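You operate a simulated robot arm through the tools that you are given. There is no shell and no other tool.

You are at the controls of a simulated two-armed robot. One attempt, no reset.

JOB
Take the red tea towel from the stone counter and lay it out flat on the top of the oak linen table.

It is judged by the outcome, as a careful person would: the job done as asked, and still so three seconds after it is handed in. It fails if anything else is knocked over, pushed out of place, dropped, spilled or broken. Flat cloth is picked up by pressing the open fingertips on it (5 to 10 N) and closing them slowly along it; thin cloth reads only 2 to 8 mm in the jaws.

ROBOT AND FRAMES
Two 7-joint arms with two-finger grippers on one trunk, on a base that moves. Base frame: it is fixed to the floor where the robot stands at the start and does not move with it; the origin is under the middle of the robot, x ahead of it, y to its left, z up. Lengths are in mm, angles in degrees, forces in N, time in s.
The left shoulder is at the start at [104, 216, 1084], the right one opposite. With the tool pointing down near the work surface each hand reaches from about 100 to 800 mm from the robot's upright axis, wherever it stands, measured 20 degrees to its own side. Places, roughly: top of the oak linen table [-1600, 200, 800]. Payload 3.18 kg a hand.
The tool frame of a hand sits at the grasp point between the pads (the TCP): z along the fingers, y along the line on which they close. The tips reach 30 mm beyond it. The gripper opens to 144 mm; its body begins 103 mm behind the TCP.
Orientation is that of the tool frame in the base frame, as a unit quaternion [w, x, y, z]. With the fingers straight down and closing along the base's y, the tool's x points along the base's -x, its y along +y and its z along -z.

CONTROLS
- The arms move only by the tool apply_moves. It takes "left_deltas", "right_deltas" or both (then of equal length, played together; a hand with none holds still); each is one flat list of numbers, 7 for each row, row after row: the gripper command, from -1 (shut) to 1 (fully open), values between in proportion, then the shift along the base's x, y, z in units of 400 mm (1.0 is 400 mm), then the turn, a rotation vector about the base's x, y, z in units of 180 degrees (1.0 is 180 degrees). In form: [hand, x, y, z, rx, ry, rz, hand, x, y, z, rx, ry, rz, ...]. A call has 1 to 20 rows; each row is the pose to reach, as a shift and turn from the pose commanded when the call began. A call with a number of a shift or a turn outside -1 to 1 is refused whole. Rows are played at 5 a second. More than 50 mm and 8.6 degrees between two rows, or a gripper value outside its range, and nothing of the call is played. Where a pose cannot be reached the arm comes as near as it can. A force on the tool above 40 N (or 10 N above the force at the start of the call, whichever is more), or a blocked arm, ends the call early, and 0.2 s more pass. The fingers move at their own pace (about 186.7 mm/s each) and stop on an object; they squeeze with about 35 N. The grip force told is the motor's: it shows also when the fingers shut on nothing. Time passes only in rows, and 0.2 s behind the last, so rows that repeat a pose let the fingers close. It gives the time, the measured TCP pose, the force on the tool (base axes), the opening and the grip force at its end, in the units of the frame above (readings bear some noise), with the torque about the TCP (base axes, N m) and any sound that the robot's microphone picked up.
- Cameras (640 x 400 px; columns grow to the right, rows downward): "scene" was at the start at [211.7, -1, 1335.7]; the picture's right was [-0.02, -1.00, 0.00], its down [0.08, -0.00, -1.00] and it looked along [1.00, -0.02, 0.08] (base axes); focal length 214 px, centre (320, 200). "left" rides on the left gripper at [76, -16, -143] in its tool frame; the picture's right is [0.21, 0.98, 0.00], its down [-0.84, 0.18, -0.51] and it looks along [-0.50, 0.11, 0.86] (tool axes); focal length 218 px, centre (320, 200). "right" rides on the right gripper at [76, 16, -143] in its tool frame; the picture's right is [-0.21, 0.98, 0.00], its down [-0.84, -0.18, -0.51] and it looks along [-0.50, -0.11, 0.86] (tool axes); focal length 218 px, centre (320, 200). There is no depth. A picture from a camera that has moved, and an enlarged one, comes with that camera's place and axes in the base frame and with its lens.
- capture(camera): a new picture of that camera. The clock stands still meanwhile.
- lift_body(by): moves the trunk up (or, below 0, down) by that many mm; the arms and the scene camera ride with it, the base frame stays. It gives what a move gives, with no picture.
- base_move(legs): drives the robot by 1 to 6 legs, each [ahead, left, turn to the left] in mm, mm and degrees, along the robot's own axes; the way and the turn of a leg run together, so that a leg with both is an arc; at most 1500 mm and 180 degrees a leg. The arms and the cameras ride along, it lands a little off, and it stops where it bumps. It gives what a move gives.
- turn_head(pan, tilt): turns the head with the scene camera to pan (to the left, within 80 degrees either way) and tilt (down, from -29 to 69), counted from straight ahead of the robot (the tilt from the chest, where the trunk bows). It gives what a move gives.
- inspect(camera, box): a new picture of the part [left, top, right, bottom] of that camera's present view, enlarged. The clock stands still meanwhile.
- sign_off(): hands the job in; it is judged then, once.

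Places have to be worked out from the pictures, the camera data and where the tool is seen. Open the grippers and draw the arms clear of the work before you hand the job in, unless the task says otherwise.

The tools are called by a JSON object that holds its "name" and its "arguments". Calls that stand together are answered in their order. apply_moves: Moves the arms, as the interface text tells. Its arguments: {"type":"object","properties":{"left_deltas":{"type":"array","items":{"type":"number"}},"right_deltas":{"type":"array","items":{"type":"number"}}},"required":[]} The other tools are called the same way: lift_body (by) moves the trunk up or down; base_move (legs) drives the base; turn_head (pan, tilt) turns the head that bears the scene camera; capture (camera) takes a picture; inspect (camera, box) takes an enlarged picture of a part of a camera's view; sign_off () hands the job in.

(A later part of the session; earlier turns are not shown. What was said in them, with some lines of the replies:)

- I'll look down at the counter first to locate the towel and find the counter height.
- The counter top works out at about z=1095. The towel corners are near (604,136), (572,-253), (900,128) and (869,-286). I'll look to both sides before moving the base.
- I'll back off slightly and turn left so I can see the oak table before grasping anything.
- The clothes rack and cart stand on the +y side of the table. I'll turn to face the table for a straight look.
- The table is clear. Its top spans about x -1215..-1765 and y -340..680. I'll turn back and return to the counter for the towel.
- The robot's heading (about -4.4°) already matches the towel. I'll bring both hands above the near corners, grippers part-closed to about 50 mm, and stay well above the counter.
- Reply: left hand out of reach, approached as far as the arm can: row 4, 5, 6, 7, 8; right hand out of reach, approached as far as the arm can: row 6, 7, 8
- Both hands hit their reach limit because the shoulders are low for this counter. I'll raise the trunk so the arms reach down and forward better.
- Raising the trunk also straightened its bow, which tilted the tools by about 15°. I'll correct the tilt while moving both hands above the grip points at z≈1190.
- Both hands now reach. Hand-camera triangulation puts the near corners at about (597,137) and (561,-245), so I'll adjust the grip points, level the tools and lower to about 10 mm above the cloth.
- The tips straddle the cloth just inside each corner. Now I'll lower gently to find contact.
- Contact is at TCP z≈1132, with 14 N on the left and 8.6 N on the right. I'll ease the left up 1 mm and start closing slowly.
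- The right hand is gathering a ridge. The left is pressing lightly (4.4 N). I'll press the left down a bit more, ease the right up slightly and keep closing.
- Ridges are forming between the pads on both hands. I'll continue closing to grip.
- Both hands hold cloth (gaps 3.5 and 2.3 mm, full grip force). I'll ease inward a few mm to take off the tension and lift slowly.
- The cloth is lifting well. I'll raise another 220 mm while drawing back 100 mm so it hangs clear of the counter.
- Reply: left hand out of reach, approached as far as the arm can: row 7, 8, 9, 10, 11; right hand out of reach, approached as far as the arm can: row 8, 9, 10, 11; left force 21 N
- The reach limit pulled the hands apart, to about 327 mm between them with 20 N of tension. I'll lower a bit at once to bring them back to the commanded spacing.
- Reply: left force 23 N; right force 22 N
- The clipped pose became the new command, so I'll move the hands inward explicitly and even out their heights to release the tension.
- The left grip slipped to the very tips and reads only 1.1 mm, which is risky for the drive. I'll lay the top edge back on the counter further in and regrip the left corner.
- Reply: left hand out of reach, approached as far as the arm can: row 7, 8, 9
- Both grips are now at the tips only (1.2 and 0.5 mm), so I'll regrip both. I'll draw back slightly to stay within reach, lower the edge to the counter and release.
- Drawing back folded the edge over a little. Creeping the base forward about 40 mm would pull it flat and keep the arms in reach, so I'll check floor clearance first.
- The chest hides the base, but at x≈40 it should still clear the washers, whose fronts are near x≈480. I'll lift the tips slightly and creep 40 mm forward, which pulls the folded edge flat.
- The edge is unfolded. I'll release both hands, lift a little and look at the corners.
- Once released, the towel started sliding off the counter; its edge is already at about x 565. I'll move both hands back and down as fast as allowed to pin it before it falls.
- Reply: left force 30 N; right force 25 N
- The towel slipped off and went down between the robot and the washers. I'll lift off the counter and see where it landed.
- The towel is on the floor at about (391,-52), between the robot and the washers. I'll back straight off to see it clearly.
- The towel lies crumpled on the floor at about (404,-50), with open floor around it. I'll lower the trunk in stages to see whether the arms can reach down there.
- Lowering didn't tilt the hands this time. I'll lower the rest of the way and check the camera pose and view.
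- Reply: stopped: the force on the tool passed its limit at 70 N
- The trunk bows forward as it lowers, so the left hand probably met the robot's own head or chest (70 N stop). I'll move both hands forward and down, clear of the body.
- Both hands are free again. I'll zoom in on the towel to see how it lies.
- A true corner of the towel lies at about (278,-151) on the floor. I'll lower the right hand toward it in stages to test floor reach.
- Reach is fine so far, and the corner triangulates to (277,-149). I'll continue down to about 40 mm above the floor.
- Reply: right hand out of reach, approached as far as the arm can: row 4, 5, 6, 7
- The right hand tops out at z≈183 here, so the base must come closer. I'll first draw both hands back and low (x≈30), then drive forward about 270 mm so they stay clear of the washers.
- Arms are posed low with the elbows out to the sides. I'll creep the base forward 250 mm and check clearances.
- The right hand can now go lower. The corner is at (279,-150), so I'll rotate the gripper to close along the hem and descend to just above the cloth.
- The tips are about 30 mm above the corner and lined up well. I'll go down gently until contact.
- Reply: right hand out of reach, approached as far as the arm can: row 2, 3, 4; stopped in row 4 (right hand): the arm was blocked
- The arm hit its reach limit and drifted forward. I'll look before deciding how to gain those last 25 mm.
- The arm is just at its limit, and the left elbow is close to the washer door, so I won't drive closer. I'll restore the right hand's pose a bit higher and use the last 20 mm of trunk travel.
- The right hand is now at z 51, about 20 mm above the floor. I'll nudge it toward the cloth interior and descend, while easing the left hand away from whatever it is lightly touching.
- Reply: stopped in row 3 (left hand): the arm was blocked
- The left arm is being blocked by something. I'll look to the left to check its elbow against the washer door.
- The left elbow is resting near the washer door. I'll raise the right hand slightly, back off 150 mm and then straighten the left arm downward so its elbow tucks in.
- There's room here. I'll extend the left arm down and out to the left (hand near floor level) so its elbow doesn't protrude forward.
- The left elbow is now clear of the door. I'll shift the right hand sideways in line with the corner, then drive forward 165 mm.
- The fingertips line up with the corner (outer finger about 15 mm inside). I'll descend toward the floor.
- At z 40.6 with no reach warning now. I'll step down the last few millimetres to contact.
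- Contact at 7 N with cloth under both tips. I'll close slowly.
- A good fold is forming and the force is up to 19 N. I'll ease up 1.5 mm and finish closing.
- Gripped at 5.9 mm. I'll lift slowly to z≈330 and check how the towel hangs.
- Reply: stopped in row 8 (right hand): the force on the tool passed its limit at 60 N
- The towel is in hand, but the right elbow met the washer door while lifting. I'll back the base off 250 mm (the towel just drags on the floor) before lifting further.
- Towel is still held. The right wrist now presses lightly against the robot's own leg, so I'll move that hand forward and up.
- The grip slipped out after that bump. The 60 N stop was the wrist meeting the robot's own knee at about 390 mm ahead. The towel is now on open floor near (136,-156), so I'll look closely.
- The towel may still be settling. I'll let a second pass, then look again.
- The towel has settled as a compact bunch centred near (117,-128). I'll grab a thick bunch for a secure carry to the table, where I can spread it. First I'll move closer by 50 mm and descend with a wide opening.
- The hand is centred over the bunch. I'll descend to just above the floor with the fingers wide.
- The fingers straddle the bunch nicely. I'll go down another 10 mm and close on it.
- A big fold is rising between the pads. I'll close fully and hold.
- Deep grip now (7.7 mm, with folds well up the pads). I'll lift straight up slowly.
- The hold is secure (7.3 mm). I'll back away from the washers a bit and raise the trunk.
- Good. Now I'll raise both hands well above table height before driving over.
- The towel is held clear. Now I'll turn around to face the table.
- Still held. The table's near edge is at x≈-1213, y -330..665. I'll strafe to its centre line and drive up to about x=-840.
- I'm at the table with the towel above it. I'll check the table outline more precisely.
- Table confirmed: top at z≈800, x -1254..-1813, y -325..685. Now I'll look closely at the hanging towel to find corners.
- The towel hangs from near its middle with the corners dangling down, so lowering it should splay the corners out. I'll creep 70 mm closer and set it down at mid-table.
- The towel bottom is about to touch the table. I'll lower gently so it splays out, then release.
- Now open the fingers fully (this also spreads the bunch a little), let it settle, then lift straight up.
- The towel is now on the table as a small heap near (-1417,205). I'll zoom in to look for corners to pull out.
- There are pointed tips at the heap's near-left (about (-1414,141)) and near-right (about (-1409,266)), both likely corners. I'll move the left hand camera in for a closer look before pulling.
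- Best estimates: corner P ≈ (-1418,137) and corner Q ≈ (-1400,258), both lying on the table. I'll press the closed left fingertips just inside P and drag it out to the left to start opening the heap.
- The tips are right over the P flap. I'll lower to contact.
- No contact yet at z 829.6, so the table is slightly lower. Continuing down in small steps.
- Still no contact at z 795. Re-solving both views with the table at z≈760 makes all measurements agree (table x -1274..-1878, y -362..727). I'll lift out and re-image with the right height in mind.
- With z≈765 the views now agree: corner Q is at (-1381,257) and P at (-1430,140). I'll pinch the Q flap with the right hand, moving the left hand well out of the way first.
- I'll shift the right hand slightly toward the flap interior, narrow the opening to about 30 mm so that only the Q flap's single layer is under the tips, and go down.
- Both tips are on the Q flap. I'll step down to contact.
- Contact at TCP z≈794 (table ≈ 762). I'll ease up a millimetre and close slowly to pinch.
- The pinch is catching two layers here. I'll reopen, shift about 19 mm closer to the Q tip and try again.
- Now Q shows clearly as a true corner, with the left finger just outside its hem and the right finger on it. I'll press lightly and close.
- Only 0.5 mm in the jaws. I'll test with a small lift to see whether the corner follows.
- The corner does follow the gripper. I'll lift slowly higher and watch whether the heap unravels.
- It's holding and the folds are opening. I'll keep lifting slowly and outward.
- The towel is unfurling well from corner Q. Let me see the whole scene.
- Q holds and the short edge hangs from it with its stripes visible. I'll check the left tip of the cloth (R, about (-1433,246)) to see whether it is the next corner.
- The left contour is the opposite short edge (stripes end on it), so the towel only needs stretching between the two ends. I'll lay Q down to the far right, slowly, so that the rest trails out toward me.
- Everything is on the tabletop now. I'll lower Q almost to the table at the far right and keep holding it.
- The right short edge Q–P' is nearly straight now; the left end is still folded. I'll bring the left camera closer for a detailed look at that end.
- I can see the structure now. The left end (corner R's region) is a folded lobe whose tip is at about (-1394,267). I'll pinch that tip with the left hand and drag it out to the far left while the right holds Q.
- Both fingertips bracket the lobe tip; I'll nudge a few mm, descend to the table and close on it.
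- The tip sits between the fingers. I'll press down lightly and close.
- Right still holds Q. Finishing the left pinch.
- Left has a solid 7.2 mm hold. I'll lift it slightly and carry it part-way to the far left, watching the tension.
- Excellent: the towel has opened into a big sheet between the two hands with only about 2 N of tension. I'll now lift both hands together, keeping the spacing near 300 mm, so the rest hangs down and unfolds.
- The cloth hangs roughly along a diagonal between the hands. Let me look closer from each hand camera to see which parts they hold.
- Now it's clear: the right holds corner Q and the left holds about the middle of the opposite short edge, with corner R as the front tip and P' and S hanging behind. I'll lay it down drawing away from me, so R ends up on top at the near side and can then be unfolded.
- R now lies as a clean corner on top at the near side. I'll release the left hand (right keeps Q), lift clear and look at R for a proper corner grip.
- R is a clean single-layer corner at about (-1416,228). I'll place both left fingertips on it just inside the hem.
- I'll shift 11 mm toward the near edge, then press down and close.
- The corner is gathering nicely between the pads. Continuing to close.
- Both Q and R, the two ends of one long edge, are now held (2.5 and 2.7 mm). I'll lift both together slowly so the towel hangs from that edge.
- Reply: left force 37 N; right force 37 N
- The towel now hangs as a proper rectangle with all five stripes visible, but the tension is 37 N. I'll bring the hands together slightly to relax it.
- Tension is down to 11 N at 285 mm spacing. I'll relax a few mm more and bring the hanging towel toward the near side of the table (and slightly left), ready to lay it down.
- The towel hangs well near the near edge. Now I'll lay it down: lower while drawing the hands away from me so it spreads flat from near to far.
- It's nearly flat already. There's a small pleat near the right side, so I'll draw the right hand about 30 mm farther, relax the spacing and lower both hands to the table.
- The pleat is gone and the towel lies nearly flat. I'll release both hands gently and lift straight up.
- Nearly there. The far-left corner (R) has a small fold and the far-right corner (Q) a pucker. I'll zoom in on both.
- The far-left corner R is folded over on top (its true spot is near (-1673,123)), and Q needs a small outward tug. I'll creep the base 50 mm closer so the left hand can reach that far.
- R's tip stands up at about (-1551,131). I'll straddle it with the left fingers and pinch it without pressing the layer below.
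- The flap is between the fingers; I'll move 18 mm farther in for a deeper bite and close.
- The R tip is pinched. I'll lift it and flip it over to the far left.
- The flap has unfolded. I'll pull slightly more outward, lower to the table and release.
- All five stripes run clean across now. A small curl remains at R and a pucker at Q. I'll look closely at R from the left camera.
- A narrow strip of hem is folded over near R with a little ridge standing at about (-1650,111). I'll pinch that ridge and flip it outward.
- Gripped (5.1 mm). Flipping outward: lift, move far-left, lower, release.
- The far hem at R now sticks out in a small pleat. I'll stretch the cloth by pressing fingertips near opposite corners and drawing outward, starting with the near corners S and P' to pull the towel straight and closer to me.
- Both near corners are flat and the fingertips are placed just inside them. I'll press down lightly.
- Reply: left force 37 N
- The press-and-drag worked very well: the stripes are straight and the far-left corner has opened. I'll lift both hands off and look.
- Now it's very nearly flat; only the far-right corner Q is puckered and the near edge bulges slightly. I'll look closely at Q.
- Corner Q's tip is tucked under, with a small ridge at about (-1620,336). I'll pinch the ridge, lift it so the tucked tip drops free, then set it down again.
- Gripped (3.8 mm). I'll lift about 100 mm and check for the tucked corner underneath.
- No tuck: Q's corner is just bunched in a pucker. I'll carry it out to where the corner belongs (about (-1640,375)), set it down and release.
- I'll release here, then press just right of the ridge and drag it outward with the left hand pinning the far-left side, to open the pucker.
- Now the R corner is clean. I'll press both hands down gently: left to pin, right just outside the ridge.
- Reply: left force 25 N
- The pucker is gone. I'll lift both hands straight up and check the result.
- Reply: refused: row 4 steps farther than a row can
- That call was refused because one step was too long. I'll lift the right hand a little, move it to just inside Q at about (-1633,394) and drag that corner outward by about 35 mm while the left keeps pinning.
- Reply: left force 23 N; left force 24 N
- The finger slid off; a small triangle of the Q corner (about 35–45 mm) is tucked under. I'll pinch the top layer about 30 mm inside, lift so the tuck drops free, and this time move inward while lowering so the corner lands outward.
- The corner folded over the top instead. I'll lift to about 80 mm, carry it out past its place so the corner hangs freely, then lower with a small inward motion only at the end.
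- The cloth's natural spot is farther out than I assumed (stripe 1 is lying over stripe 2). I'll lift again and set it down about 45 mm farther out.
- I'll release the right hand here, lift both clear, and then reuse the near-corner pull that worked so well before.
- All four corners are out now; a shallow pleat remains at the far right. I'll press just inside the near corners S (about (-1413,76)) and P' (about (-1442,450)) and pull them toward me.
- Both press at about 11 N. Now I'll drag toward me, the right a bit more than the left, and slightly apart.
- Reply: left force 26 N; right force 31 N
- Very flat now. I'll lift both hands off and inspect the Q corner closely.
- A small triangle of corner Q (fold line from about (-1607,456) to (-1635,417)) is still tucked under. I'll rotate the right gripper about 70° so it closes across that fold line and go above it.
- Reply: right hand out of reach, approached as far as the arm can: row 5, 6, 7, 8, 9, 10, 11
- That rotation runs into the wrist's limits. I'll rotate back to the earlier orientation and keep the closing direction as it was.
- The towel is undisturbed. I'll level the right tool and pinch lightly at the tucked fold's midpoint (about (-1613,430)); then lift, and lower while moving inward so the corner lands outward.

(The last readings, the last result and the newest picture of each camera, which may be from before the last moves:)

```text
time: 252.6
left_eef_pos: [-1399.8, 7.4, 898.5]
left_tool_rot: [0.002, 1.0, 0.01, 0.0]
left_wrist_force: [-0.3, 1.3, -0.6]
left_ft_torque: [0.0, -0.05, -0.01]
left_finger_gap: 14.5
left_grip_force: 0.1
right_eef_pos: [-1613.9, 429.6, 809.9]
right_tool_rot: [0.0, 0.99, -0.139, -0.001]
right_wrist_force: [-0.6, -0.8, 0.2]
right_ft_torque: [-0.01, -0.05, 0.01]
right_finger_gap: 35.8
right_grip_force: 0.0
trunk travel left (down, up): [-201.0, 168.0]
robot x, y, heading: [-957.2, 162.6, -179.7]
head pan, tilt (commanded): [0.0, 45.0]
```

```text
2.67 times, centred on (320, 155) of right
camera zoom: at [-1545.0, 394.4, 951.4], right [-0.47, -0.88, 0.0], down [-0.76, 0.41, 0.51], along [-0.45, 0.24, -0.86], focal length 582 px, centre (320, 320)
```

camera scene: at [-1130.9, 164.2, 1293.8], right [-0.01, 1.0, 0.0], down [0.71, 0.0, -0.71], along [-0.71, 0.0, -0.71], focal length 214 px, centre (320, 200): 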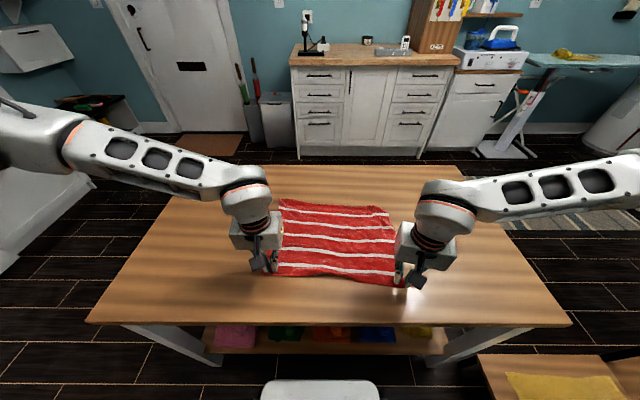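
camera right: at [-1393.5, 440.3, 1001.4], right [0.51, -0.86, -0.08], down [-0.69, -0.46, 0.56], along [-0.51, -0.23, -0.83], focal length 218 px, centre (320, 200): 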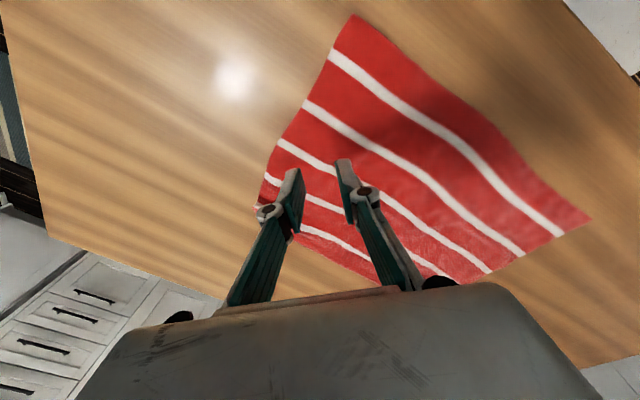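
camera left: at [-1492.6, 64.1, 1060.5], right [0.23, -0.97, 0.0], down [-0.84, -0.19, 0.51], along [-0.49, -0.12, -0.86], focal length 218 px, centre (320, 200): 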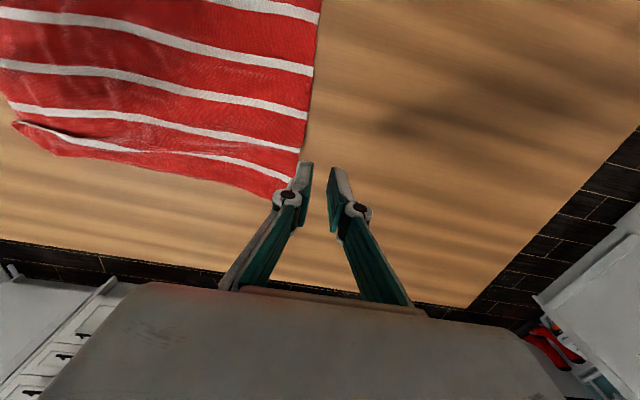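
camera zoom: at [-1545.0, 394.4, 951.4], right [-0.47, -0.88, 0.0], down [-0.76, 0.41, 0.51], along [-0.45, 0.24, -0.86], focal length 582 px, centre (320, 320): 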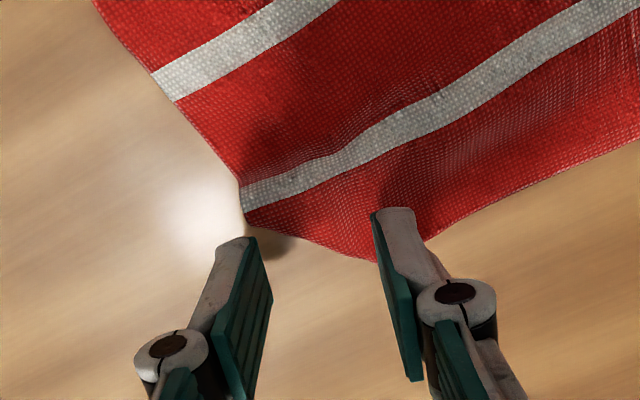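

{"name": "apply_moves", "arguments": {"right_deltas": [-0.5, 0.02, -0.012, 0, 0, 0, 0, -0.5, 0.02, -0.012, -0.03, 0, 0, 0, -0.5, 0.02, -0.012, -0.045, 0, 0, 0, -0.5, 0.02, -0.012, -0.052, 0, 0, 0]}}

{"name": "inspect", "arguments": {"camera": "right", "box": [200, 80, 440, 230]}}

```text
time: 253.6
left_eef_pos: [-1400.4, 7.7, 900.1]
left_tool_rot: [0.002, 1.0, 0.01, -0.001]
left_wrist_force: [0.6, 0.6, 0.4]
left_ft_torque: [-0.01, 0.01, 0.0]
left_finger_gap: 14.2
left_grip_force: 0.0
right_eef_pos: [-1604.5, 424.9, 790.4]
right_tool_rot: [0.002, 0.99, -0.138, -0.002]
right_wrist_force: [3.3, 1.7, 14.7]
right_ft_torque: [0.1, -0.21, -0.02]
right_finger_gap: 36.1
right_grip_force: 0.0
trunk travel left (down, up): [-201.0, 168.0]
robot x, y, heading: [-956.1, 163.4, -179.9]
head pan, tilt (commanded): [0.0, 45.0]
```

```text
2.67 times, centred on (320, 155) of right
camera zoom: at [-1535.3, 388.5, 933.0], right [-0.47, -0.88, 0.0], down [-0.76, 0.41, 0.51], along [-0.45, 0.24, -0.86], focal length 582 px, centre (320, 320)
```

zoom: 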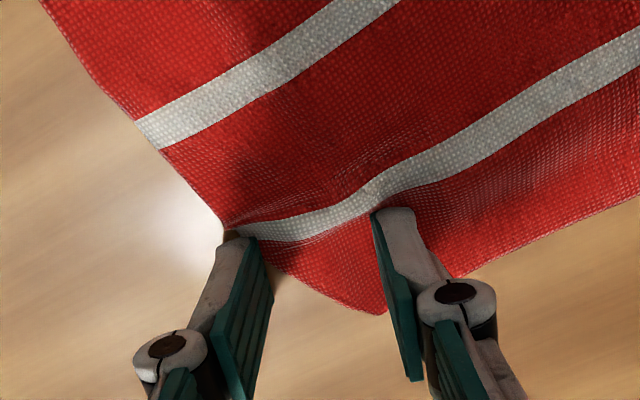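

{"name": "apply_moves", "arguments": {"right_deltas": [-0.56, 0, 0, 0.003, 0, 0, 0, -0.62, 0, 0, 0.003, 0, 0, 0, -0.68, 0, 0, 0.003, 0, 0, 0, -0.74, 0, 0, 0.003, 0, 0, 0, -0.8, 0, 0, 0.003, 0, 0, 0, -0.86, 0, 0, 0.003, 0, 0, 0, -0.93, 0, 0, 0.003, 0, 0, 0, -1, 0, 0, 0.003, 0, 0, 0, -1, 0, 0, 0.003, 0, 0, 0]}}

{"name": "inspect", "arguments": {"camera": "right", "box": [200, 80, 440, 230]}}

```text
time: 255.6
left_eef_pos: [-1400.7, 7.0, 899.5]
left_tool_rot: [0.002, 1.0, 0.01, 0.001]
left_wrist_force: [0.2, -0.5, 0.8]
left_ft_torque: [0.0, 0.03, 0.0]
left_finger_gap: 14.4
left_grip_force: 0.1
right_eef_pos: [-1604.7, 424.1, 788.2]
right_tool_rot: [0.001, 0.99, -0.14, -0.002]
right_wrist_force: [-1.1, 0.0, 2.5]
right_ft_torque: [0.09, -0.12, 0.04]
right_finger_gap: 4.9
right_grip_force: 34.0
trunk travel left (down, up): [-201.0, 168.0]
robot x, y, heading: [-958.6, 162.8, -179.5]
head pan, tilt (commanded): [0.0, 45.0]
```

```text
2.67 times, centred on (320, 155) of right
camera zoom: at [-1535.9, 388.6, 931.3], right [-0.47, -0.88, 0.0], down [-0.76, 0.41, 0.51], along [-0.45, 0.24, -0.86], focal length 582 px, centre (320, 320)
```

zoom: 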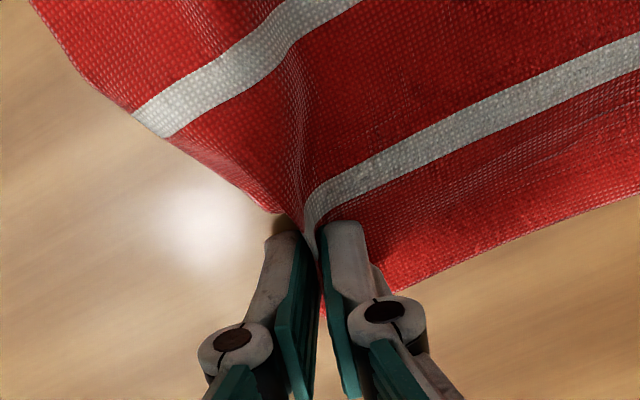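

Gripped right at the hem (4.9 mm). Now lift, pause, then lower with a clear inward motion near the end.

{"name": "apply_moves", "arguments": {"right_deltas": [-1, 0.005, -0.005, 0.07, 0, 0, 0, -1, 0.01, -0.01, 0.15, 0, 0, 0, -1, 0.015, -0.015, 0.23, 0, 0, 0, -1, 0.015, -0.015, 0.25, 0, 0, 0, -1, 0.015, -0.015, 0.25, 0, 0, 0, -1, 0.015, -0.015, 0.25, 0, 0, 0]}}

{"name": "inspect", "arguments": {"camera": "right", "box": [200, 50, 440, 230]}}

{"name": "inspect", "arguments": {"camera": "scene", "box": [350, 160, 450, 235]}}

```text
time: 257.0
left_eef_pos: [-1400.0, 7.9, 898.8]
left_tool_rot: [0.002, 1.0, 0.011, 0.001]
left_wrist_force: [-0.8, 0.0, -0.6]
left_ft_torque: [0.01, 0.01, -0.02]
left_finger_gap: 14.4
left_grip_force: 0.1
right_eef_pos: [-1599.0, 420.7, 888.1]
right_tool_rot: [0.001, 0.99, -0.139, 0.0]
right_wrist_force: [0.1, -0.3, -2.1]
right_ft_torque: [0.09, 0.04, -0.03]
right_finger_gap: 6.7
right_grip_force: 41.2
trunk travel left (down, up): [-201.0, 168.0]
robot x, y, heading: [-955.4, 164.3, -179.7]
head pan, tilt (commanded): [0.0, 45.0]
```

```text
2.22 times, centred on (320, 140) of right
camera zoom: at [-1531.2, 383.6, 1031.2], right [-0.47, -0.88, 0.0], down [-0.76, 0.41, 0.51], along [-0.45, 0.24, -0.86], focal length 485 px, centre (320, 333)
```

zoom: 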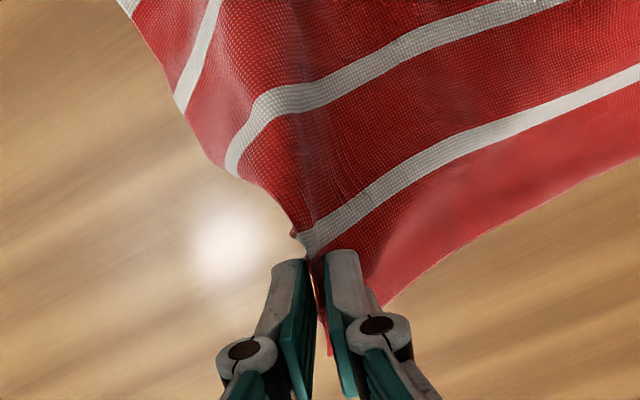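

```text
5.33 times, centred on (400, 198) of scene
camera zoom: at [-1132.4, 163.4, 1293.4], right [-0.01, 1.0, 0.0], down [0.71, 0.0, -0.71], along [-0.71, 0.0, -0.71], focal length 1144 px, centre (-107, 213)
```

zoom: 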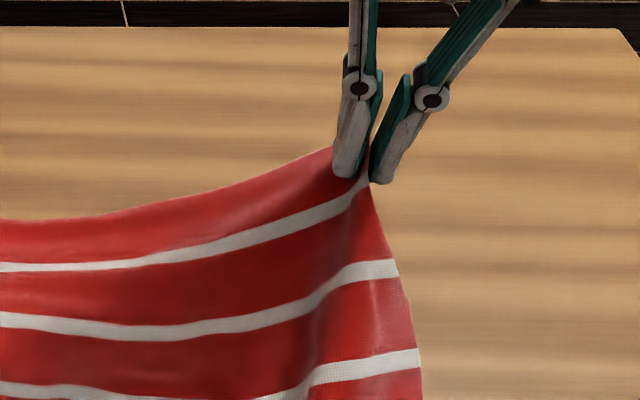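

The corner tip is now up between the pads, so it's no longer underneath. I'll lower to its natural spot, open and lift straight up, then see how it lies.

{"name": "apply_moves", "arguments": {"right_deltas": [-1, 0, 0, -0.08, 0, 0, 0, -1, -0.005, 0, -0.15, 0, 0, 0, -1, -0.01, 0.003, -0.21, 0, 0, 0, -1, -0.012, 0.005, -0.242, 0, 0, 0, -0.9, -0.012, 0.005, -0.245, 0, 0, 0, -0.75, -0.012, 0.005, -0.245, 0, 0, 0, -0.6, -0.012, 0.005, -0.243, 0, 0, 0, -0.5, -0.012, 0.005, -0.22, 0, 0, 0, -0.5, -0.012, 0.005, -0.14, 0, 0, 0, -0.5, 0, 0.01, -0.05, 0, 0, 0, -0.5, 0.03, 0.04, 0.03, 0, 0, 0, -0.5, 0.08, 0.08, 0.06, 0, 0, 0]}}

{"name": "inspect", "arguments": {"camera": "scene", "box": [250, 170, 450, 300]}}

{"name": "inspect", "arguments": {"camera": "right", "box": [260, 60, 500, 230]}}

{"name": "inspect", "arguments": {"camera": "scene", "box": [360, 180, 424, 225]}}

```text
time: 259.6
left_eef_pos: [-1399.9, 5.5, 899.4]
left_tool_rot: [0.003, 1.0, 0.011, 0.0]
left_wrist_force: [-0.8, -0.3, 0.2]
left_ft_torque: [-0.01, 0.01, 0.01]
left_finger_gap: 14.3
left_grip_force: 0.2
right_eef_pos: [-1568.1, 450.8, 913.2]
right_tool_rot: [0.001, 0.991, -0.137, 0.0]
right_wrist_force: [0.0, 0.1, -0.5]
right_ft_torque: [-0.01, 0.02, 0.01]
right_finger_gap: 35.6
right_grip_force: 0.1
trunk travel left (down, up): [-201.0, 168.0]
robot x, y, heading: [-953.8, 160.7, -179.9]
head pan, tilt (commanded): [0.0, 45.0]
```

```text
3.08 times, centred on (350, 235) of scene
camera zoom: at [-1131.9, 164.1, 1293.5], right [-0.01, 1.0, 0.0], down [0.71, 0.0, -0.71], along [-0.71, 0.0, -0.71], focal length 660 px, centre (228, 92)
```

zoom: 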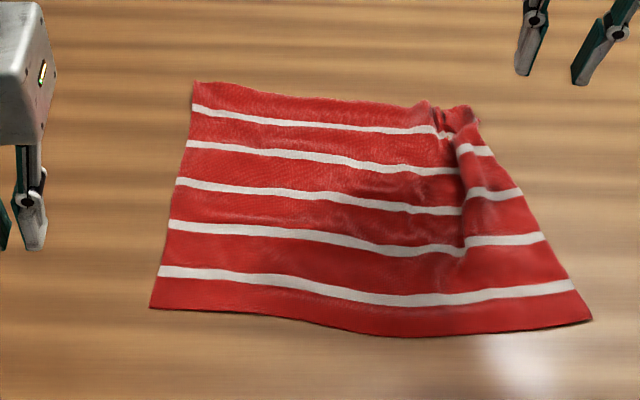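

```text
2.35 times, centred on (380, 145) of right
camera zoom: at [-1497.8, 414.9, 1056.4], right [-0.47, -0.88, 0.0], down [-0.76, 0.41, 0.51], along [-0.45, 0.24, -0.86], focal length 514 px, centre (179, 329)
```

zoom: 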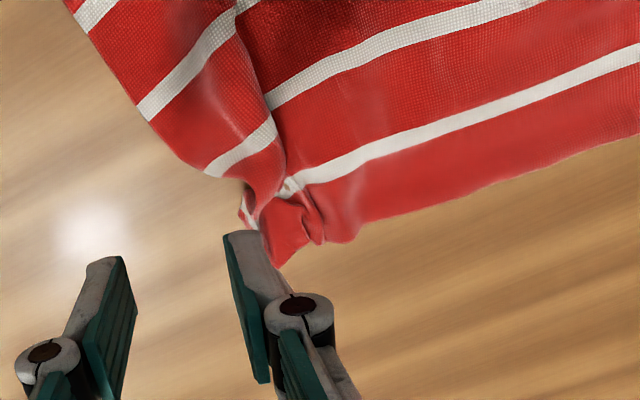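

```text
8.89 times, centred on (392, 202) of scene
camera zoom: at [-1131.9, 164.1, 1293.5], right [-0.01, 1.0, 0.0], down [0.71, 0.0, -0.71], along [-0.71, 0.0, -0.71], focal length 1906 px, centre (-320, 178)
```

zoom: 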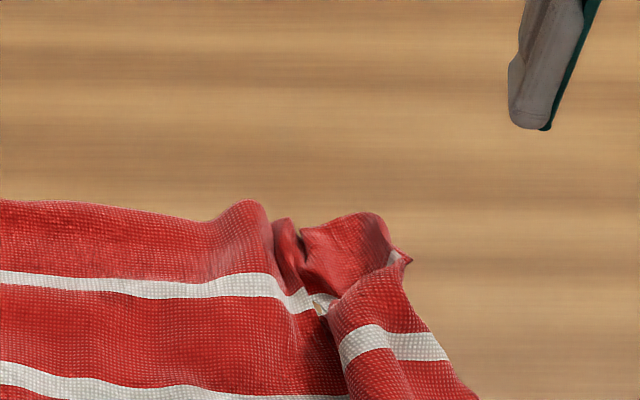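

The corner tip is out now, with a ridge beside it. I'll pin the middle-left with the left hand and press just right of the ridge to draw it open toward the right.

{"name": "apply_moves", "arguments": {"left_deltas": [-0.8, -0.05, 0.05, 0, 0, 0, 0, -0.8, -0.1, 0.1, 0, 0, 0, 0, -0.8, -0.15, 0.155, 0, 0, 0, 0, -0.8, -0.2, 0.21, -0.02, 0, 0, 0, -0.8, -0.25, 0.26, -0.05, 0, 0, 0, -0.8, -0.3, 0.31, -0.09, 0, 0, 0, -0.8, -0.35, 0.36, -0.13, 0, 0, 0, -0.8, -0.4, 0.411, -0.18, 0, 0, 0, -0.8, -0.4, 0.411, -0.25, 0, 0, 0], "right_deltas": [-0.9, 0.005, -0.01, -0.02, 0, 0, 0, -0.9, 0.01, -0.02, -0.05, 0, 0, 0, -0.9, 0.015, -0.03, -0.08, 0, 0, 0, -0.9, 0.02, -0.04, -0.11, 0, 0, 0, -0.9, 0.025, -0.055, -0.14, 0, 0, 0, -0.9, 0.03, -0.0775, -0.17, 0, 0, 0, -0.9, 0.03, -0.0775, -0.2, 0, 0, 0, -0.9, 0.03, -0.0775, -0.2175, 0, 0, 0, -0.9, 0.03, -0.0775, -0.25, 0, 0, 0]}}

{"name": "inspect", "arguments": {"camera": "right", "box": [200, 80, 440, 230]}}

{"name": "inspect", "arguments": {"camera": "scene", "box": [250, 170, 450, 300]}}

```text
time: 261.6
left_eef_pos: [-1559.7, 171.0, 799.3]
left_tool_rot: [0.002, 1.0, 0.01, 0.002]
left_wrist_force: [-0.7, 0.5, 0.5]
left_ft_torque: [0.05, -0.04, 0.0]
left_finger_gap: 14.1
left_grip_force: 0.0
right_eef_pos: [-1556.1, 419.3, 813.0]
right_tool_rot: [0.001, 0.99, -0.14, 0.0]
right_wrist_force: [-0.1, -0.3, -0.1]
right_ft_torque: [-0.01, -0.02, 0.01]
right_finger_gap: 7.5
right_grip_force: 0.1
trunk travel left (down, up): [-201.0, 168.0]
robot x, y, heading: [-958.0, 162.4, -179.6]
head pan, tilt (commanded): [0.0, 45.0]
```

```text
2.67 times, centred on (320, 155) of right
camera zoom: at [-1486.8, 383.5, 954.6], right [-0.47, -0.88, 0.0], down [-0.76, 0.41, 0.51], along [-0.45, 0.24, -0.86], focal length 582 px, centre (320, 320)
```

zoom: 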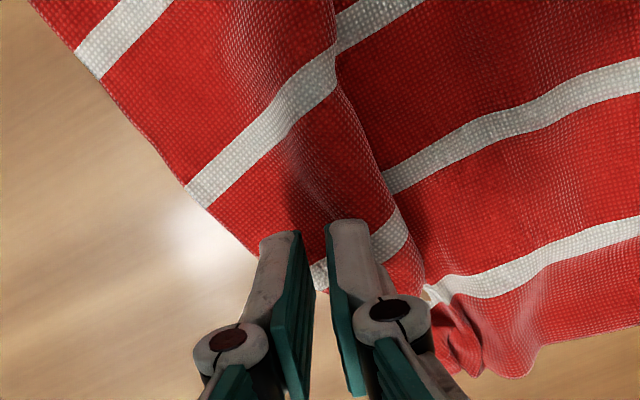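

```text
3.08 times, centred on (350, 235) of scene
camera zoom: at [-1133.0, 163.2, 1293.2], right [-0.01, 1.0, 0.0], down [0.71, 0.0, -0.71], along [-0.71, 0.0, -0.71], focal length 660 px, centre (228, 92)
```

zoom: 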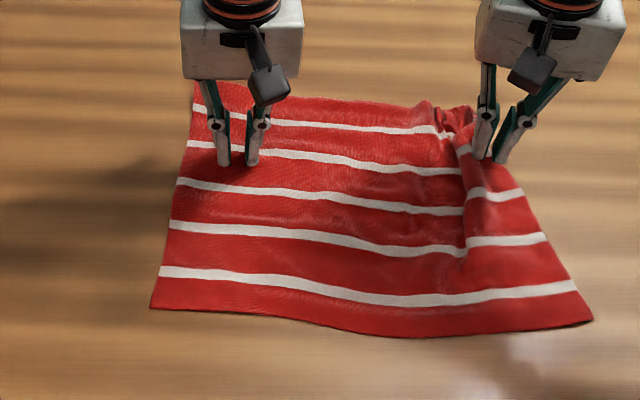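

{"name": "apply_moves", "arguments": {"left_deltas": [-0.8, 0, 0, -0.015, 0, 0, 0, -0.8, 0, 0, -0.025, 0, 0, 0, -0.8, 0, 0, -0.029, 0, 0, 0], "right_deltas": [-0.9, 0.01, 0.008, -0.03, 0, 0, 0, -0.9, 0.01, 0.008, -0.05, 0, 0, 0, -0.9, 0.01, 0.008, -0.06, 0, 0, 0]}}

```text
time: 262.4
left_eef_pos: [-1558.5, 170.8, 789.3]
left_tool_rot: [0.001, 1.0, 0.011, -0.001]
left_wrist_force: [0.0, -0.4, 4.3]
left_ft_torque: [0.05, -0.01, 0.0]
left_finger_gap: 14.3
left_grip_force: 0.2
right_eef_pos: [-1550.4, 424.7, 790.3]
right_tool_rot: [0.0, 0.99, -0.14, -0.001]
right_wrist_force: [0.5, 0.1, 0.0]
right_ft_torque: [0.0, -0.01, 0.03]
right_finger_gap: 7.2
right_grip_force: 0.2
trunk travel left (down, up): [-201.0, 168.0]
robot x, y, heading: [-953.5, 162.2, -179.5]
head pan, tilt (commanded): [0.0, 45.0]
```

{"name": "apply_moves", "arguments": {"left_deltas": [-0.8, 0, 0, -0.003, 0, 0, 0, -0.8, 0, 0, -0.003, 0, 0, 0, -0.8, 0, 0, -0.003, 0, 0, 0, -0.8, 0, 0, -0.003, 0, 0, 0, -0.8, 0, 0, -0.003, 0, 0, 0, -0.8, 0, 0, -0.003, 0, 0, 0, -0.8, 0, 0, -0.003, 0, 0, 0, -0.8, 0, 0, -0.003, 0, 0, 0], "right_deltas": [-0.9, 0, 0, -0.006, 0, 0, 0, -0.9, 0, 0, -0.009, 0, 0, 0, -0.9, -0.003, 0.02, -0.009, 0, 0, 0, -0.9, -0.006, 0.04, -0.009, 0, 0, 0, -0.9, -0.01, 0.06, -0.009, 0, 0, 0, -0.9, -0.014, 0.08, -0.009, 0, 0, 0, -0.9, -0.018, 0.1, -0.009, 0, 0, 0, -0.9, -0.022, 0.12, -0.009, 0, 0, 0]}}

{"name": "inspect", "arguments": {"camera": "scene", "box": [250, 170, 450, 300]}}

{"name": "inspect", "arguments": {"camera": "right", "box": [200, 80, 440, 230]}}

```text
time: 264.2
left_eef_pos: [-1558.7, 169.3, 789.7]
left_tool_rot: [0.001, 1.0, 0.01, -0.001]
left_wrist_force: [-1.5, 2.0, 10.7]
left_ft_torque: [0.08, -0.02, 0.01]
left_finger_gap: 14.5
left_grip_force: 0.3
right_eef_pos: [-1558.6, 469.6, 788.3]
right_tool_rot: [0.001, 0.99, -0.139, -0.003]
right_wrist_force: [1.9, -6.3, 28.9]
right_ft_torque: [-0.2, -0.07, 0.02]
right_finger_gap: 1.9
right_grip_force: 0.1
trunk travel left (down, up): [-201.0, 168.0]
robot x, y, heading: [-955.0, 164.2, -179.9]
head pan, tilt (commanded): [0.0, 45.0]
```

```text
3.08 times, centred on (350, 235) of scene
camera zoom: at [-1129.5, 161.8, 1294.1], right [-0.01, 1.0, 0.0], down [0.71, 0.0, -0.71], along [-0.71, 0.0, -0.71], focal length 660 px, centre (228, 92)
```

zoom: 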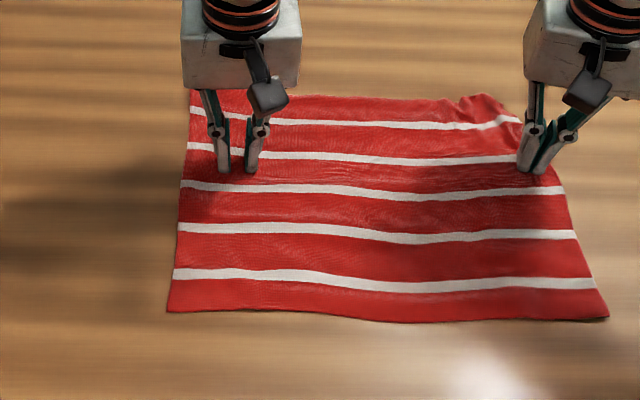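

```text
2.67 times, centred on (320, 155) of right
camera zoom: at [-1489.5, 434.2, 930.0], right [-0.47, -0.88, 0.0], down [-0.76, 0.41, 0.51], along [-0.45, 0.24, -0.86], focal length 582 px, centre (320, 320)
```

zoom: 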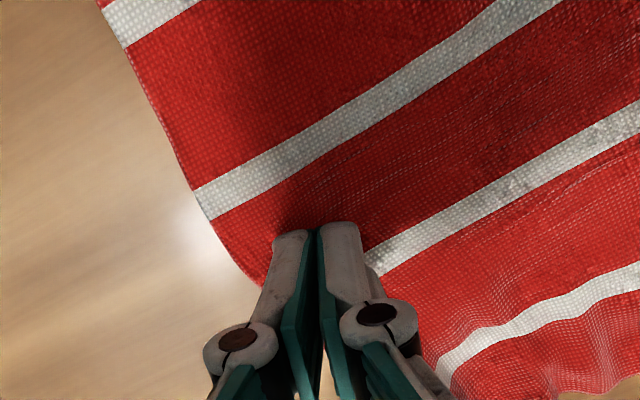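

Excellent: the ridge opened and the corner came out. I'll lift the right hand and inspect the Q corner again.

{"name": "apply_moves", "arguments": {"right_deltas": [-0.9, 0, 0, 0.015, 0, 0, 0, -0.9, 0, 0, 0.07, 0, 0, 0, -0.9, 0.03, 0.03, 0.15, 0, 0, 0, -0.9, 0.08, 0.05, 0.23, 0, 0, 0]}}

{"name": "inspect", "arguments": {"camera": "scene", "box": [370, 180, 434, 225]}}

{"name": "inspect", "arguments": {"camera": "right", "box": [300, 80, 540, 250]}}

{"name": "inspect", "arguments": {"camera": "scene", "box": [250, 170, 450, 300]}}

```text
time: 265.2
left_eef_pos: [-1559.4, 169.7, 789.9]
left_tool_rot: [0.001, 1.0, 0.01, -0.002]
left_wrist_force: [1.9, -0.4, 29.9]
left_ft_torque: [0.0, -0.14, -0.04]
left_finger_gap: 13.2
left_grip_force: 0.0
right_eef_pos: [-1525.2, 492.3, 878.1]
right_tool_rot: [0.001, 0.99, -0.14, -0.001]
right_wrist_force: [0.6, 0.1, 0.1]
right_ft_torque: [-0.01, 0.0, -0.02]
right_finger_gap: 7.4
right_grip_force: 0.1
trunk travel left (down, up): [-201.0, 168.0]
robot x, y, heading: [-956.6, 164.2, -179.7]
head pan, tilt (commanded): [0.0, 45.0]
```

```text
8.89 times, centred on (402, 202) of scene
camera zoom: at [-1130.0, 163.7, 1293.9], right [-0.01, 1.0, 0.0], down [0.71, 0.0, -0.71], along [-0.71, 0.0, -0.71], focal length 1906 px, centre (-409, 178)
```

zoom: 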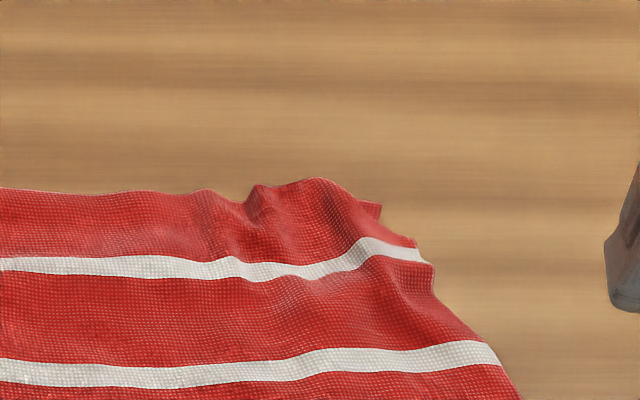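

```text
2.35 times, centred on (420, 165) of right
camera zoom: at [-1456.2, 455.7, 1020.3], right [-0.47, -0.88, 0.0], down [-0.76, 0.41, 0.51], along [-0.45, 0.24, -0.86], focal length 514 px, centre (85, 282)
```

zoom: 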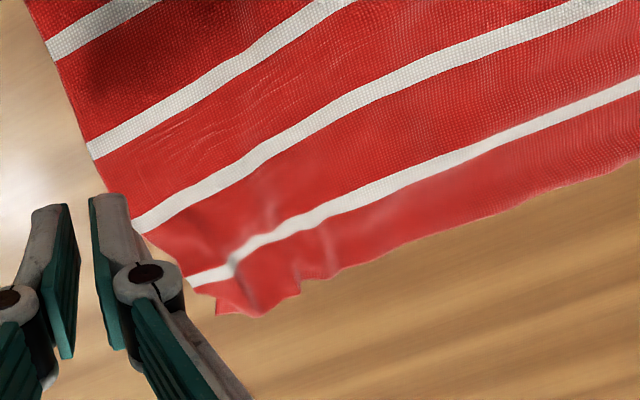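

```text
3.08 times, centred on (350, 235) of scene
camera zoom: at [-1130.0, 163.7, 1293.9], right [-0.01, 1.0, 0.0], down [0.71, 0.0, -0.71], along [-0.71, 0.0, -0.71], focal length 660 px, centre (228, 92)
```

zoom: 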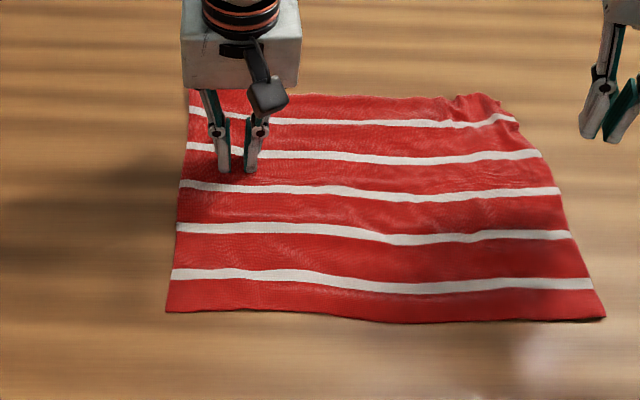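

Corner Q is out; just small puckers in its hem. One more gentle press-drag at that corner, outward to the far right.

{"name": "apply_moves", "arguments": {"left_deltas": [-0.8, 0, 0, 0.006, 0, 0, 0, -0.8, 0, 0, 0.006, 0, 0, 0, -0.8, 0, 0, 0.006, 0, 0, 0, -0.8, 0, 0, 0.006, 0, 0, 0, -0.8, 0, 0, 0.006, 0, 0, 0, -0.8, 0, 0, 0.006, 0, 0, 0], "right_deltas": [-0.9, -0.09, -0.025, -0.02, 0, 0, 0, -0.9, -0.18, -0.05, -0.05, 0, 0, 0, -0.9, -0.2675, -0.075, -0.09, 0, 0, 0, -0.9, -0.2675, -0.075, -0.15, 0, 0, 0, -0.9, -0.2675, -0.075, -0.19, 0, 0, 0, -0.9, -0.2675, -0.075, -0.215, 0, 0, 0]}}

{"name": "inspect", "arguments": {"camera": "right", "box": [200, 80, 440, 230]}}

```text
time: 266.6
left_eef_pos: [-1560.0, 169.8, 789.5]
left_tool_rot: [0.002, 1.0, 0.011, 0.001]
left_wrist_force: [1.5, 2.6, 11.7]
left_ft_torque: [0.14, -0.05, 0.0]
left_finger_gap: 13.3
left_grip_force: 0.0
right_eef_pos: [-1633.3, 461.0, 792.5]
right_tool_rot: [0.0, 0.99, -0.139, -0.001]
right_wrist_force: [0.2, 1.0, -0.5]
right_ft_torque: [0.03, 0.01, 0.01]
right_finger_gap: 7.3
right_grip_force: 0.0
trunk travel left (down, up): [-201.0, 168.0]
robot x, y, heading: [-954.8, 163.8, -179.8]
head pan, tilt (commanded): [0.0, 45.0]
```

```text
2.67 times, centred on (320, 155) of right
camera zoom: at [-1564.4, 425.7, 934.8], right [-0.47, -0.88, 0.0], down [-0.76, 0.41, 0.51], along [-0.45, 0.24, -0.86], focal length 582 px, centre (320, 320)
```

zoom: 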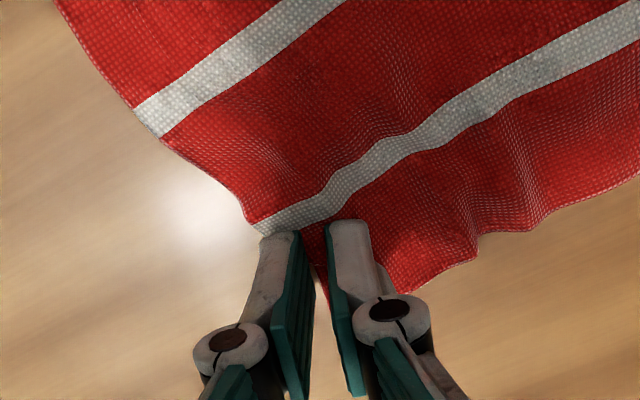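

{"name": "apply_moves", "arguments": {"left_deltas": [-0.8, 0, 0, 0, 0, 0, 0, -0.8, 0, 0, 0, 0, 0, 0, -0.8, 0, 0, 0, 0, 0, 0, -0.8, 0, 0, 0, 0, 0, 0, -0.8, 0, 0, 0, 0, 0, 0, -0.8, 0, 0, 0, 0, 0, 0, -0.8, 0, 0, 0, 0, 0, 0], "right_deltas": [-0.9, 0, 0, -0.008, 0, 0, 0, -0.9, 0, 0, -0.013, 0, 0, 0, -0.9, -0.008, 0.008, -0.014, 0, 0, 0, -0.9, -0.018, 0.018, -0.014, 0, 0, 0, -0.9, -0.028, 0.028, -0.014, 0, 0, 0, -0.9, -0.038, 0.038, -0.014, 0, 0, 0, -0.9, -0.048, 0.048, -0.014, 0, 0, 0]}}

{"name": "inspect", "arguments": {"camera": "right", "box": [200, 80, 440, 230]}}

{"name": "inspect", "arguments": {"camera": "scene", "box": [250, 170, 450, 300]}}

```text
time: 268.2
left_eef_pos: [-1559.5, 168.9, 791.3]
left_tool_rot: [0.002, 1.0, 0.01, -0.001]
left_wrist_force: [-0.1, -0.7, 0.0]
left_ft_torque: [0.0, 0.01, -0.02]
left_finger_gap: 14.3
left_grip_force: 0.1
right_eef_pos: [-1654.4, 480.1, 788.1]
right_tool_rot: [0.0, 0.99, -0.139, -0.002]
right_wrist_force: [4.5, -3.6, 23.9]
right_ft_torque: [-0.1, -0.09, 0.02]
right_finger_gap: 6.7
right_grip_force: 0.0
trunk travel left (down, up): [-201.0, 168.0]
robot x, y, heading: [-956.1, 165.6, -179.4]
head pan, tilt (commanded): [0.0, 45.0]
```

```text
2.67 times, centred on (320, 155) of right
camera zoom: at [-1584.7, 443.9, 931.1], right [-0.47, -0.88, 0.0], down [-0.76, 0.41, 0.51], along [-0.45, 0.24, -0.86], focal length 582 px, centre (320, 320)
```

zoom: 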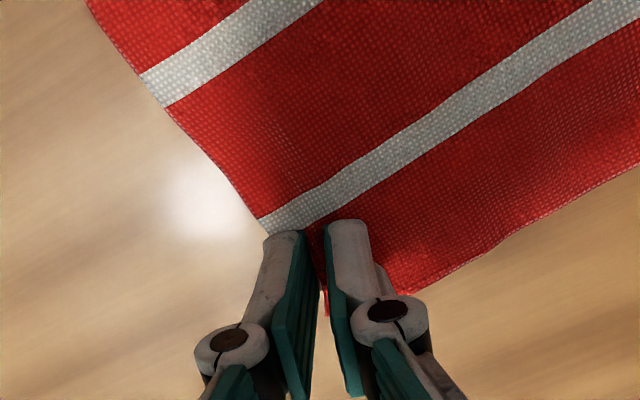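

```text
3.08 times, centred on (350, 235) of scene
camera zoom: at [-1129.9, 162.2, 1294.0], right [-0.01, 1.0, 0.0], down [0.71, 0.0, -0.71], along [-0.71, 0.0, -0.71], focal length 660 px, centre (228, 92)
```

zoom: 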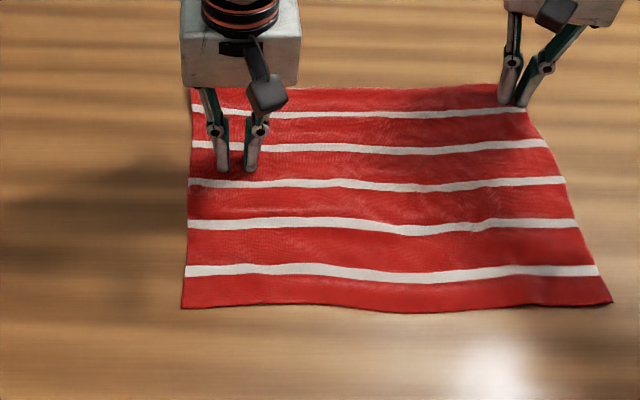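

That's flat with all four corners out. I'll lift both hands straight up and away.

{"name": "apply_moves", "arguments": {"left_deltas": [-0.8, 0, 0, 0.01, 0, 0, 0, -0.8, 0, 0, 0.05, 0, 0, 0, -0.8, 0, 0, 0.13, 0, 0, 0, -0.8, 0, 0, 0.22, 0, 0, 0, -0.8, 0.04, -0.06, 0.3, 0, 0, 0, -0.8, 0.1, -0.14, 0.36, 0, 0, 0], "right_deltas": [-0.9, 0, 0, 0.015, 0, 0, 0, -0.9, 0, 0, 0.06, 0, 0, 0, -0.9, 0, 0, 0.14, 0, 0, 0, -0.9, 0, 0, 0.23, 0, 0, 0, -0.9, 0.05, 0.05, 0.3, 0, 0, 0, -0.9, 0.12, 0.1, 0.35, 0, 0, 0]}}

{"name": "inspect", "arguments": {"camera": "scene", "box": [250, 170, 450, 300]}}

{"name": "capture", "arguments": {"camera": "right"}}

{"name": "capture", "arguments": {"camera": "left"}}

{"name": "capture", "arguments": {"camera": "scene"}}

```text
time: 269.6
left_eef_pos: [-1519.8, 114.6, 934.7]
left_tool_rot: [0.001, 1.0, 0.011, 0.0]
left_wrist_force: [0.2, 0.1, 0.3]
left_ft_torque: [-0.01, 0.04, 0.01]
left_finger_gap: 14.2
left_grip_force: 0.1
right_eef_pos: [-1606.2, 519.0, 929.3]
right_tool_rot: [0.001, 0.99, -0.139, -0.001]
right_wrist_force: [0.7, 0.8, 0.1]
right_ft_torque: [-0.02, 0.05, 0.01]
right_finger_gap: 7.1
right_grip_force: 0.0
trunk travel left (down, up): [-201.0, 168.0]
robot x, y, heading: [-952.3, 165.4, -179.9]
head pan, tilt (commanded): [0.0, 45.0]
```

```text
3.08 times, centred on (350, 235) of scene
camera zoom: at [-1130.6, 163.0, 1293.9], right [-0.01, 1.0, 0.0], down [0.71, 0.0, -0.71], along [-0.71, 0.0, -0.71], focal length 660 px, centre (228, 92)
```

zoom: 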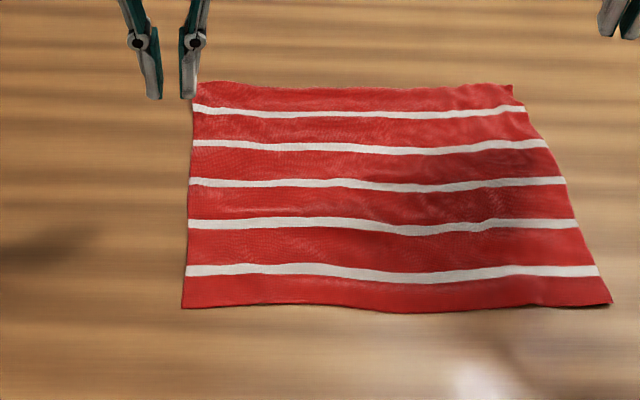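

```text
taken
camera right: at [-1537.1, 483.2, 1070.8], right [-0.47, -0.88, 0.0], down [-0.76, 0.4, 0.51], along [-0.45, 0.24, -0.86], focal length 218 px, centre (320, 200)
```

right: 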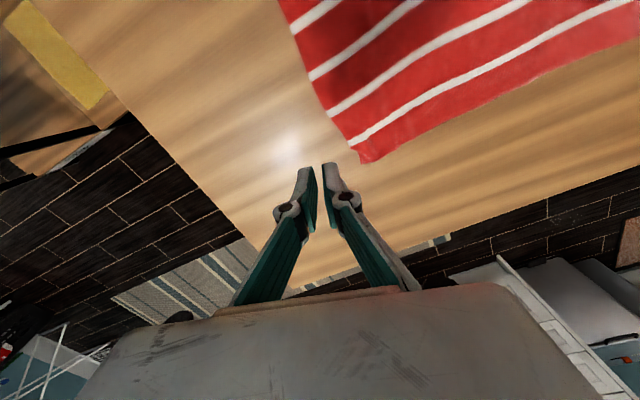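

```text
taken
camera left: at [-1442.0, 132.2, 1077.9], right [0.23, -0.97, 0.0], down [-0.84, -0.2, 0.51], along [-0.5, -0.12, -0.86], focal length 218 px, centre (320, 200)
```

left: 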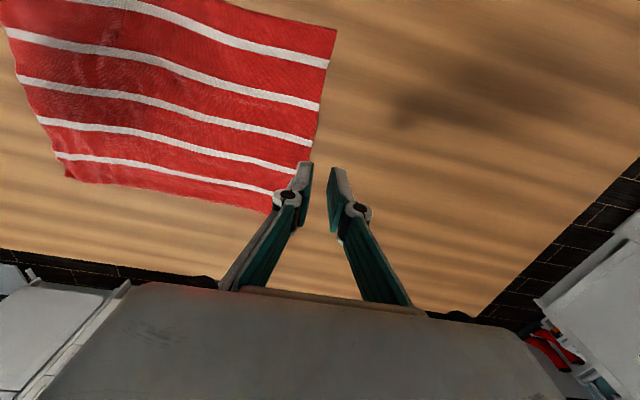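

```text
taken
camera scene: at [-1130.6, 163.0, 1293.9], right [-0.01, 1.0, 0.0], down [0.71, 0.0, -0.71], along [-0.71, 0.0, -0.71], focal length 214 px, centre (320, 200)
```

scene: 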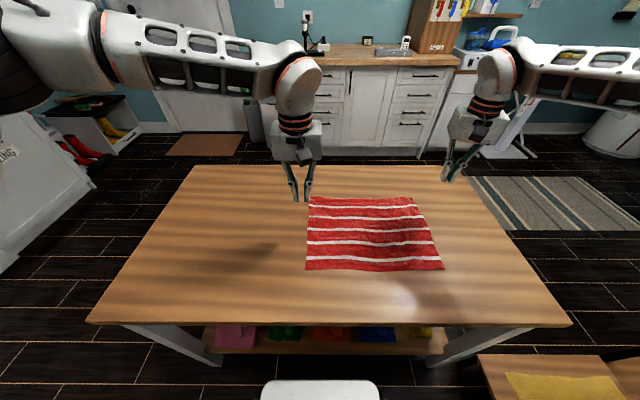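

The towel lies flat with all corners out: about 370 × 275 mm as seen, all well within the tabletop. I'll raise the arms, open the grippers and back away from the table.

{"name": "apply_moves", "arguments": {"left_deltas": [-0.5, 0, 0, 0.1, 0, 0, 0, 0, 0, 0, 0.2, 0, 0, 0, 0.5, 0, -0.02, 0.3, 0, 0, 0, 1, 0.08, -0.05, 0.35, 0, 0, 0, 1, 0.17, -0.08, 0.36, 0, 0, 0, 1, 0.26, -0.11, 0.36, 0, 0, 0, 1, 0.35, -0.14, 0.36, 0, 0, 0, 1, 0.44, -0.17, 0.36, 0, 0, 0, 1, 0.52, -0.2, 0.36, 0, 0, 0], "right_deltas": [-0.5, 0, 0, 0.1, 0, 0, 0, 0, 0, 0, 0.2, 0, 0, 0, 0.5, 0.02, 0, 0.3, 0, 0, 0, 1, 0.11, 0, 0.35, 0, 0, 0, 1, 0.2, 0, 0.36, 0, 0, 0, 1, 0.3, 0, 0.36, 0, 0, 0, 1, 0.4, 0, 0.36, 0, 0, 0, 1, 0.5, 0, 0.36, 0, 0, 0, 1, 0.6, 0, 0.36, 0, 0, 0]}}

{"name": "base_move", "arguments": {"legs": [[-300, 0, 0]]}}

{"name": "capture", "arguments": {"camera": "scene"}}

```text
time: 271.6
left_eef_pos: [-1310.5, 32.3, 1078.7]
left_tool_rot: [0.002, 1.0, 0.011, -0.001]
left_wrist_force: [0.1, 1.4, 0.1]
left_ft_torque: [0.0, 0.02, -0.01]
left_finger_gap: 143.9
left_grip_force: 0.0
right_eef_pos: [-1363.9, 520.4, 1069.9]
right_tool_rot: [0.001, 0.99, -0.14, -0.001]
right_wrist_force: [-0.2, -0.6, 0.8]
right_ft_torque: [0.02, 0.03, 0.03]
right_finger_gap: 144.0
right_grip_force: 0.0
trunk travel left (down, up): [-201.0, 168.0]
robot x, y, heading: [-952.4, 166.5, -179.7]
head pan, tilt (commanded): [0.0, 45.0]
```

```text
time: 273.7
left_eef_pos: [-1012.2, 36.1, 1077.7]
left_tool_rot: [0.001, 1.0, 0.006, -0.001]
left_wrist_force: [0.0, -0.7, 0.6]
left_ft_torque: [-0.02, 0.07, 0.02]
left_finger_gap: 143.9
left_grip_force: 0.1
right_eef_pos: [-1060.4, 524.1, 1068.7]
right_tool_rot: [0.001, 0.99, -0.143, -0.001]
right_wrist_force: [0.2, -0.8, 0.2]
right_ft_torque: [-0.01, 0.01, 0.02]
right_finger_gap: 144.1
right_grip_force: 0.1
trunk travel left (down, up): [-201.0, 168.0]
robot x, y, heading: [-655.1, 164.6, 180.0]
head pan, tilt (commanded): [0.0, 45.0]
```

```text
taken
camera scene: at [-829.9, 165.3, 1293.5], right [0.0, 1.0, 0.0], down [0.71, 0.0, -0.71], along [-0.71, 0.0, -0.71], focal length 214 px, centre (320, 200)
```

scene: 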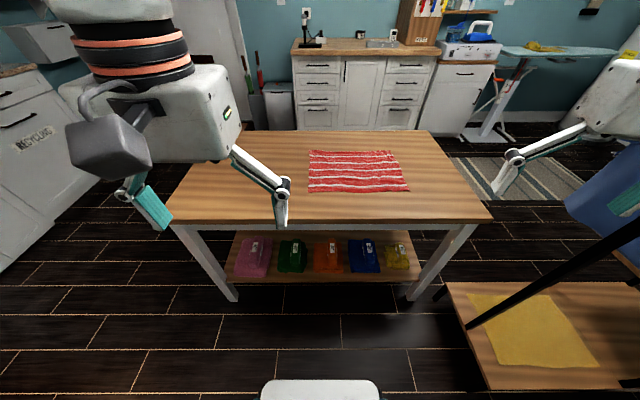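

The robot is clear, and the shelf items and table are as they were. One last close look at the towel before handing in.

{"name": "inspect", "arguments": {"camera": "scene", "box": [280, 130, 440, 230]}}

```text
4.00 times, centred on (360, 180) of scene
camera zoom: at [-829.9, 165.3, 1293.5], right [0.0, 1.0, 0.0], down [0.71, 0.0, -0.71], along [-0.71, 0.0, -0.71], focal length 858 px, centre (160, 280)
```

zoom: 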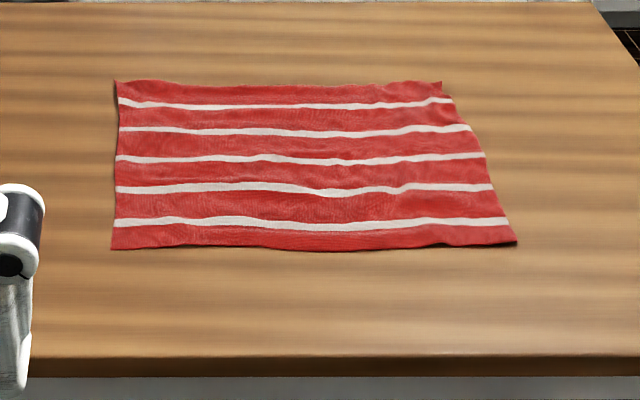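

The towel lies flat and still on the oak table with all five stripes straight and the four corners spread. The grippers are open and the arms are clear, so I'm handing the job in.

{"name": "sign_off", "arguments": {}}

```text
The job is handed in.
```

The red tea towel is laid out flat on top of the oak linen table, with all four corners spread and all five stripes running straight. It measures roughly 370 × 275 mm as laid, about 95% of its full size, so a little shallow waviness remains. It sits well inside the table edges.

It did not go smoothly. While I was regripping it on the counter, the towel slid off onto the floor. I picked it up, lost it to the floor once more, then carried it to the table and spread it there.

Nothing else looked knocked over or out of place. The items on the table's lower shelf are where they were. At one point an elbow rested close to a washer door, but I saw nothing there move.

The grippers are open and the robot has backed about 300 mm away from the table.
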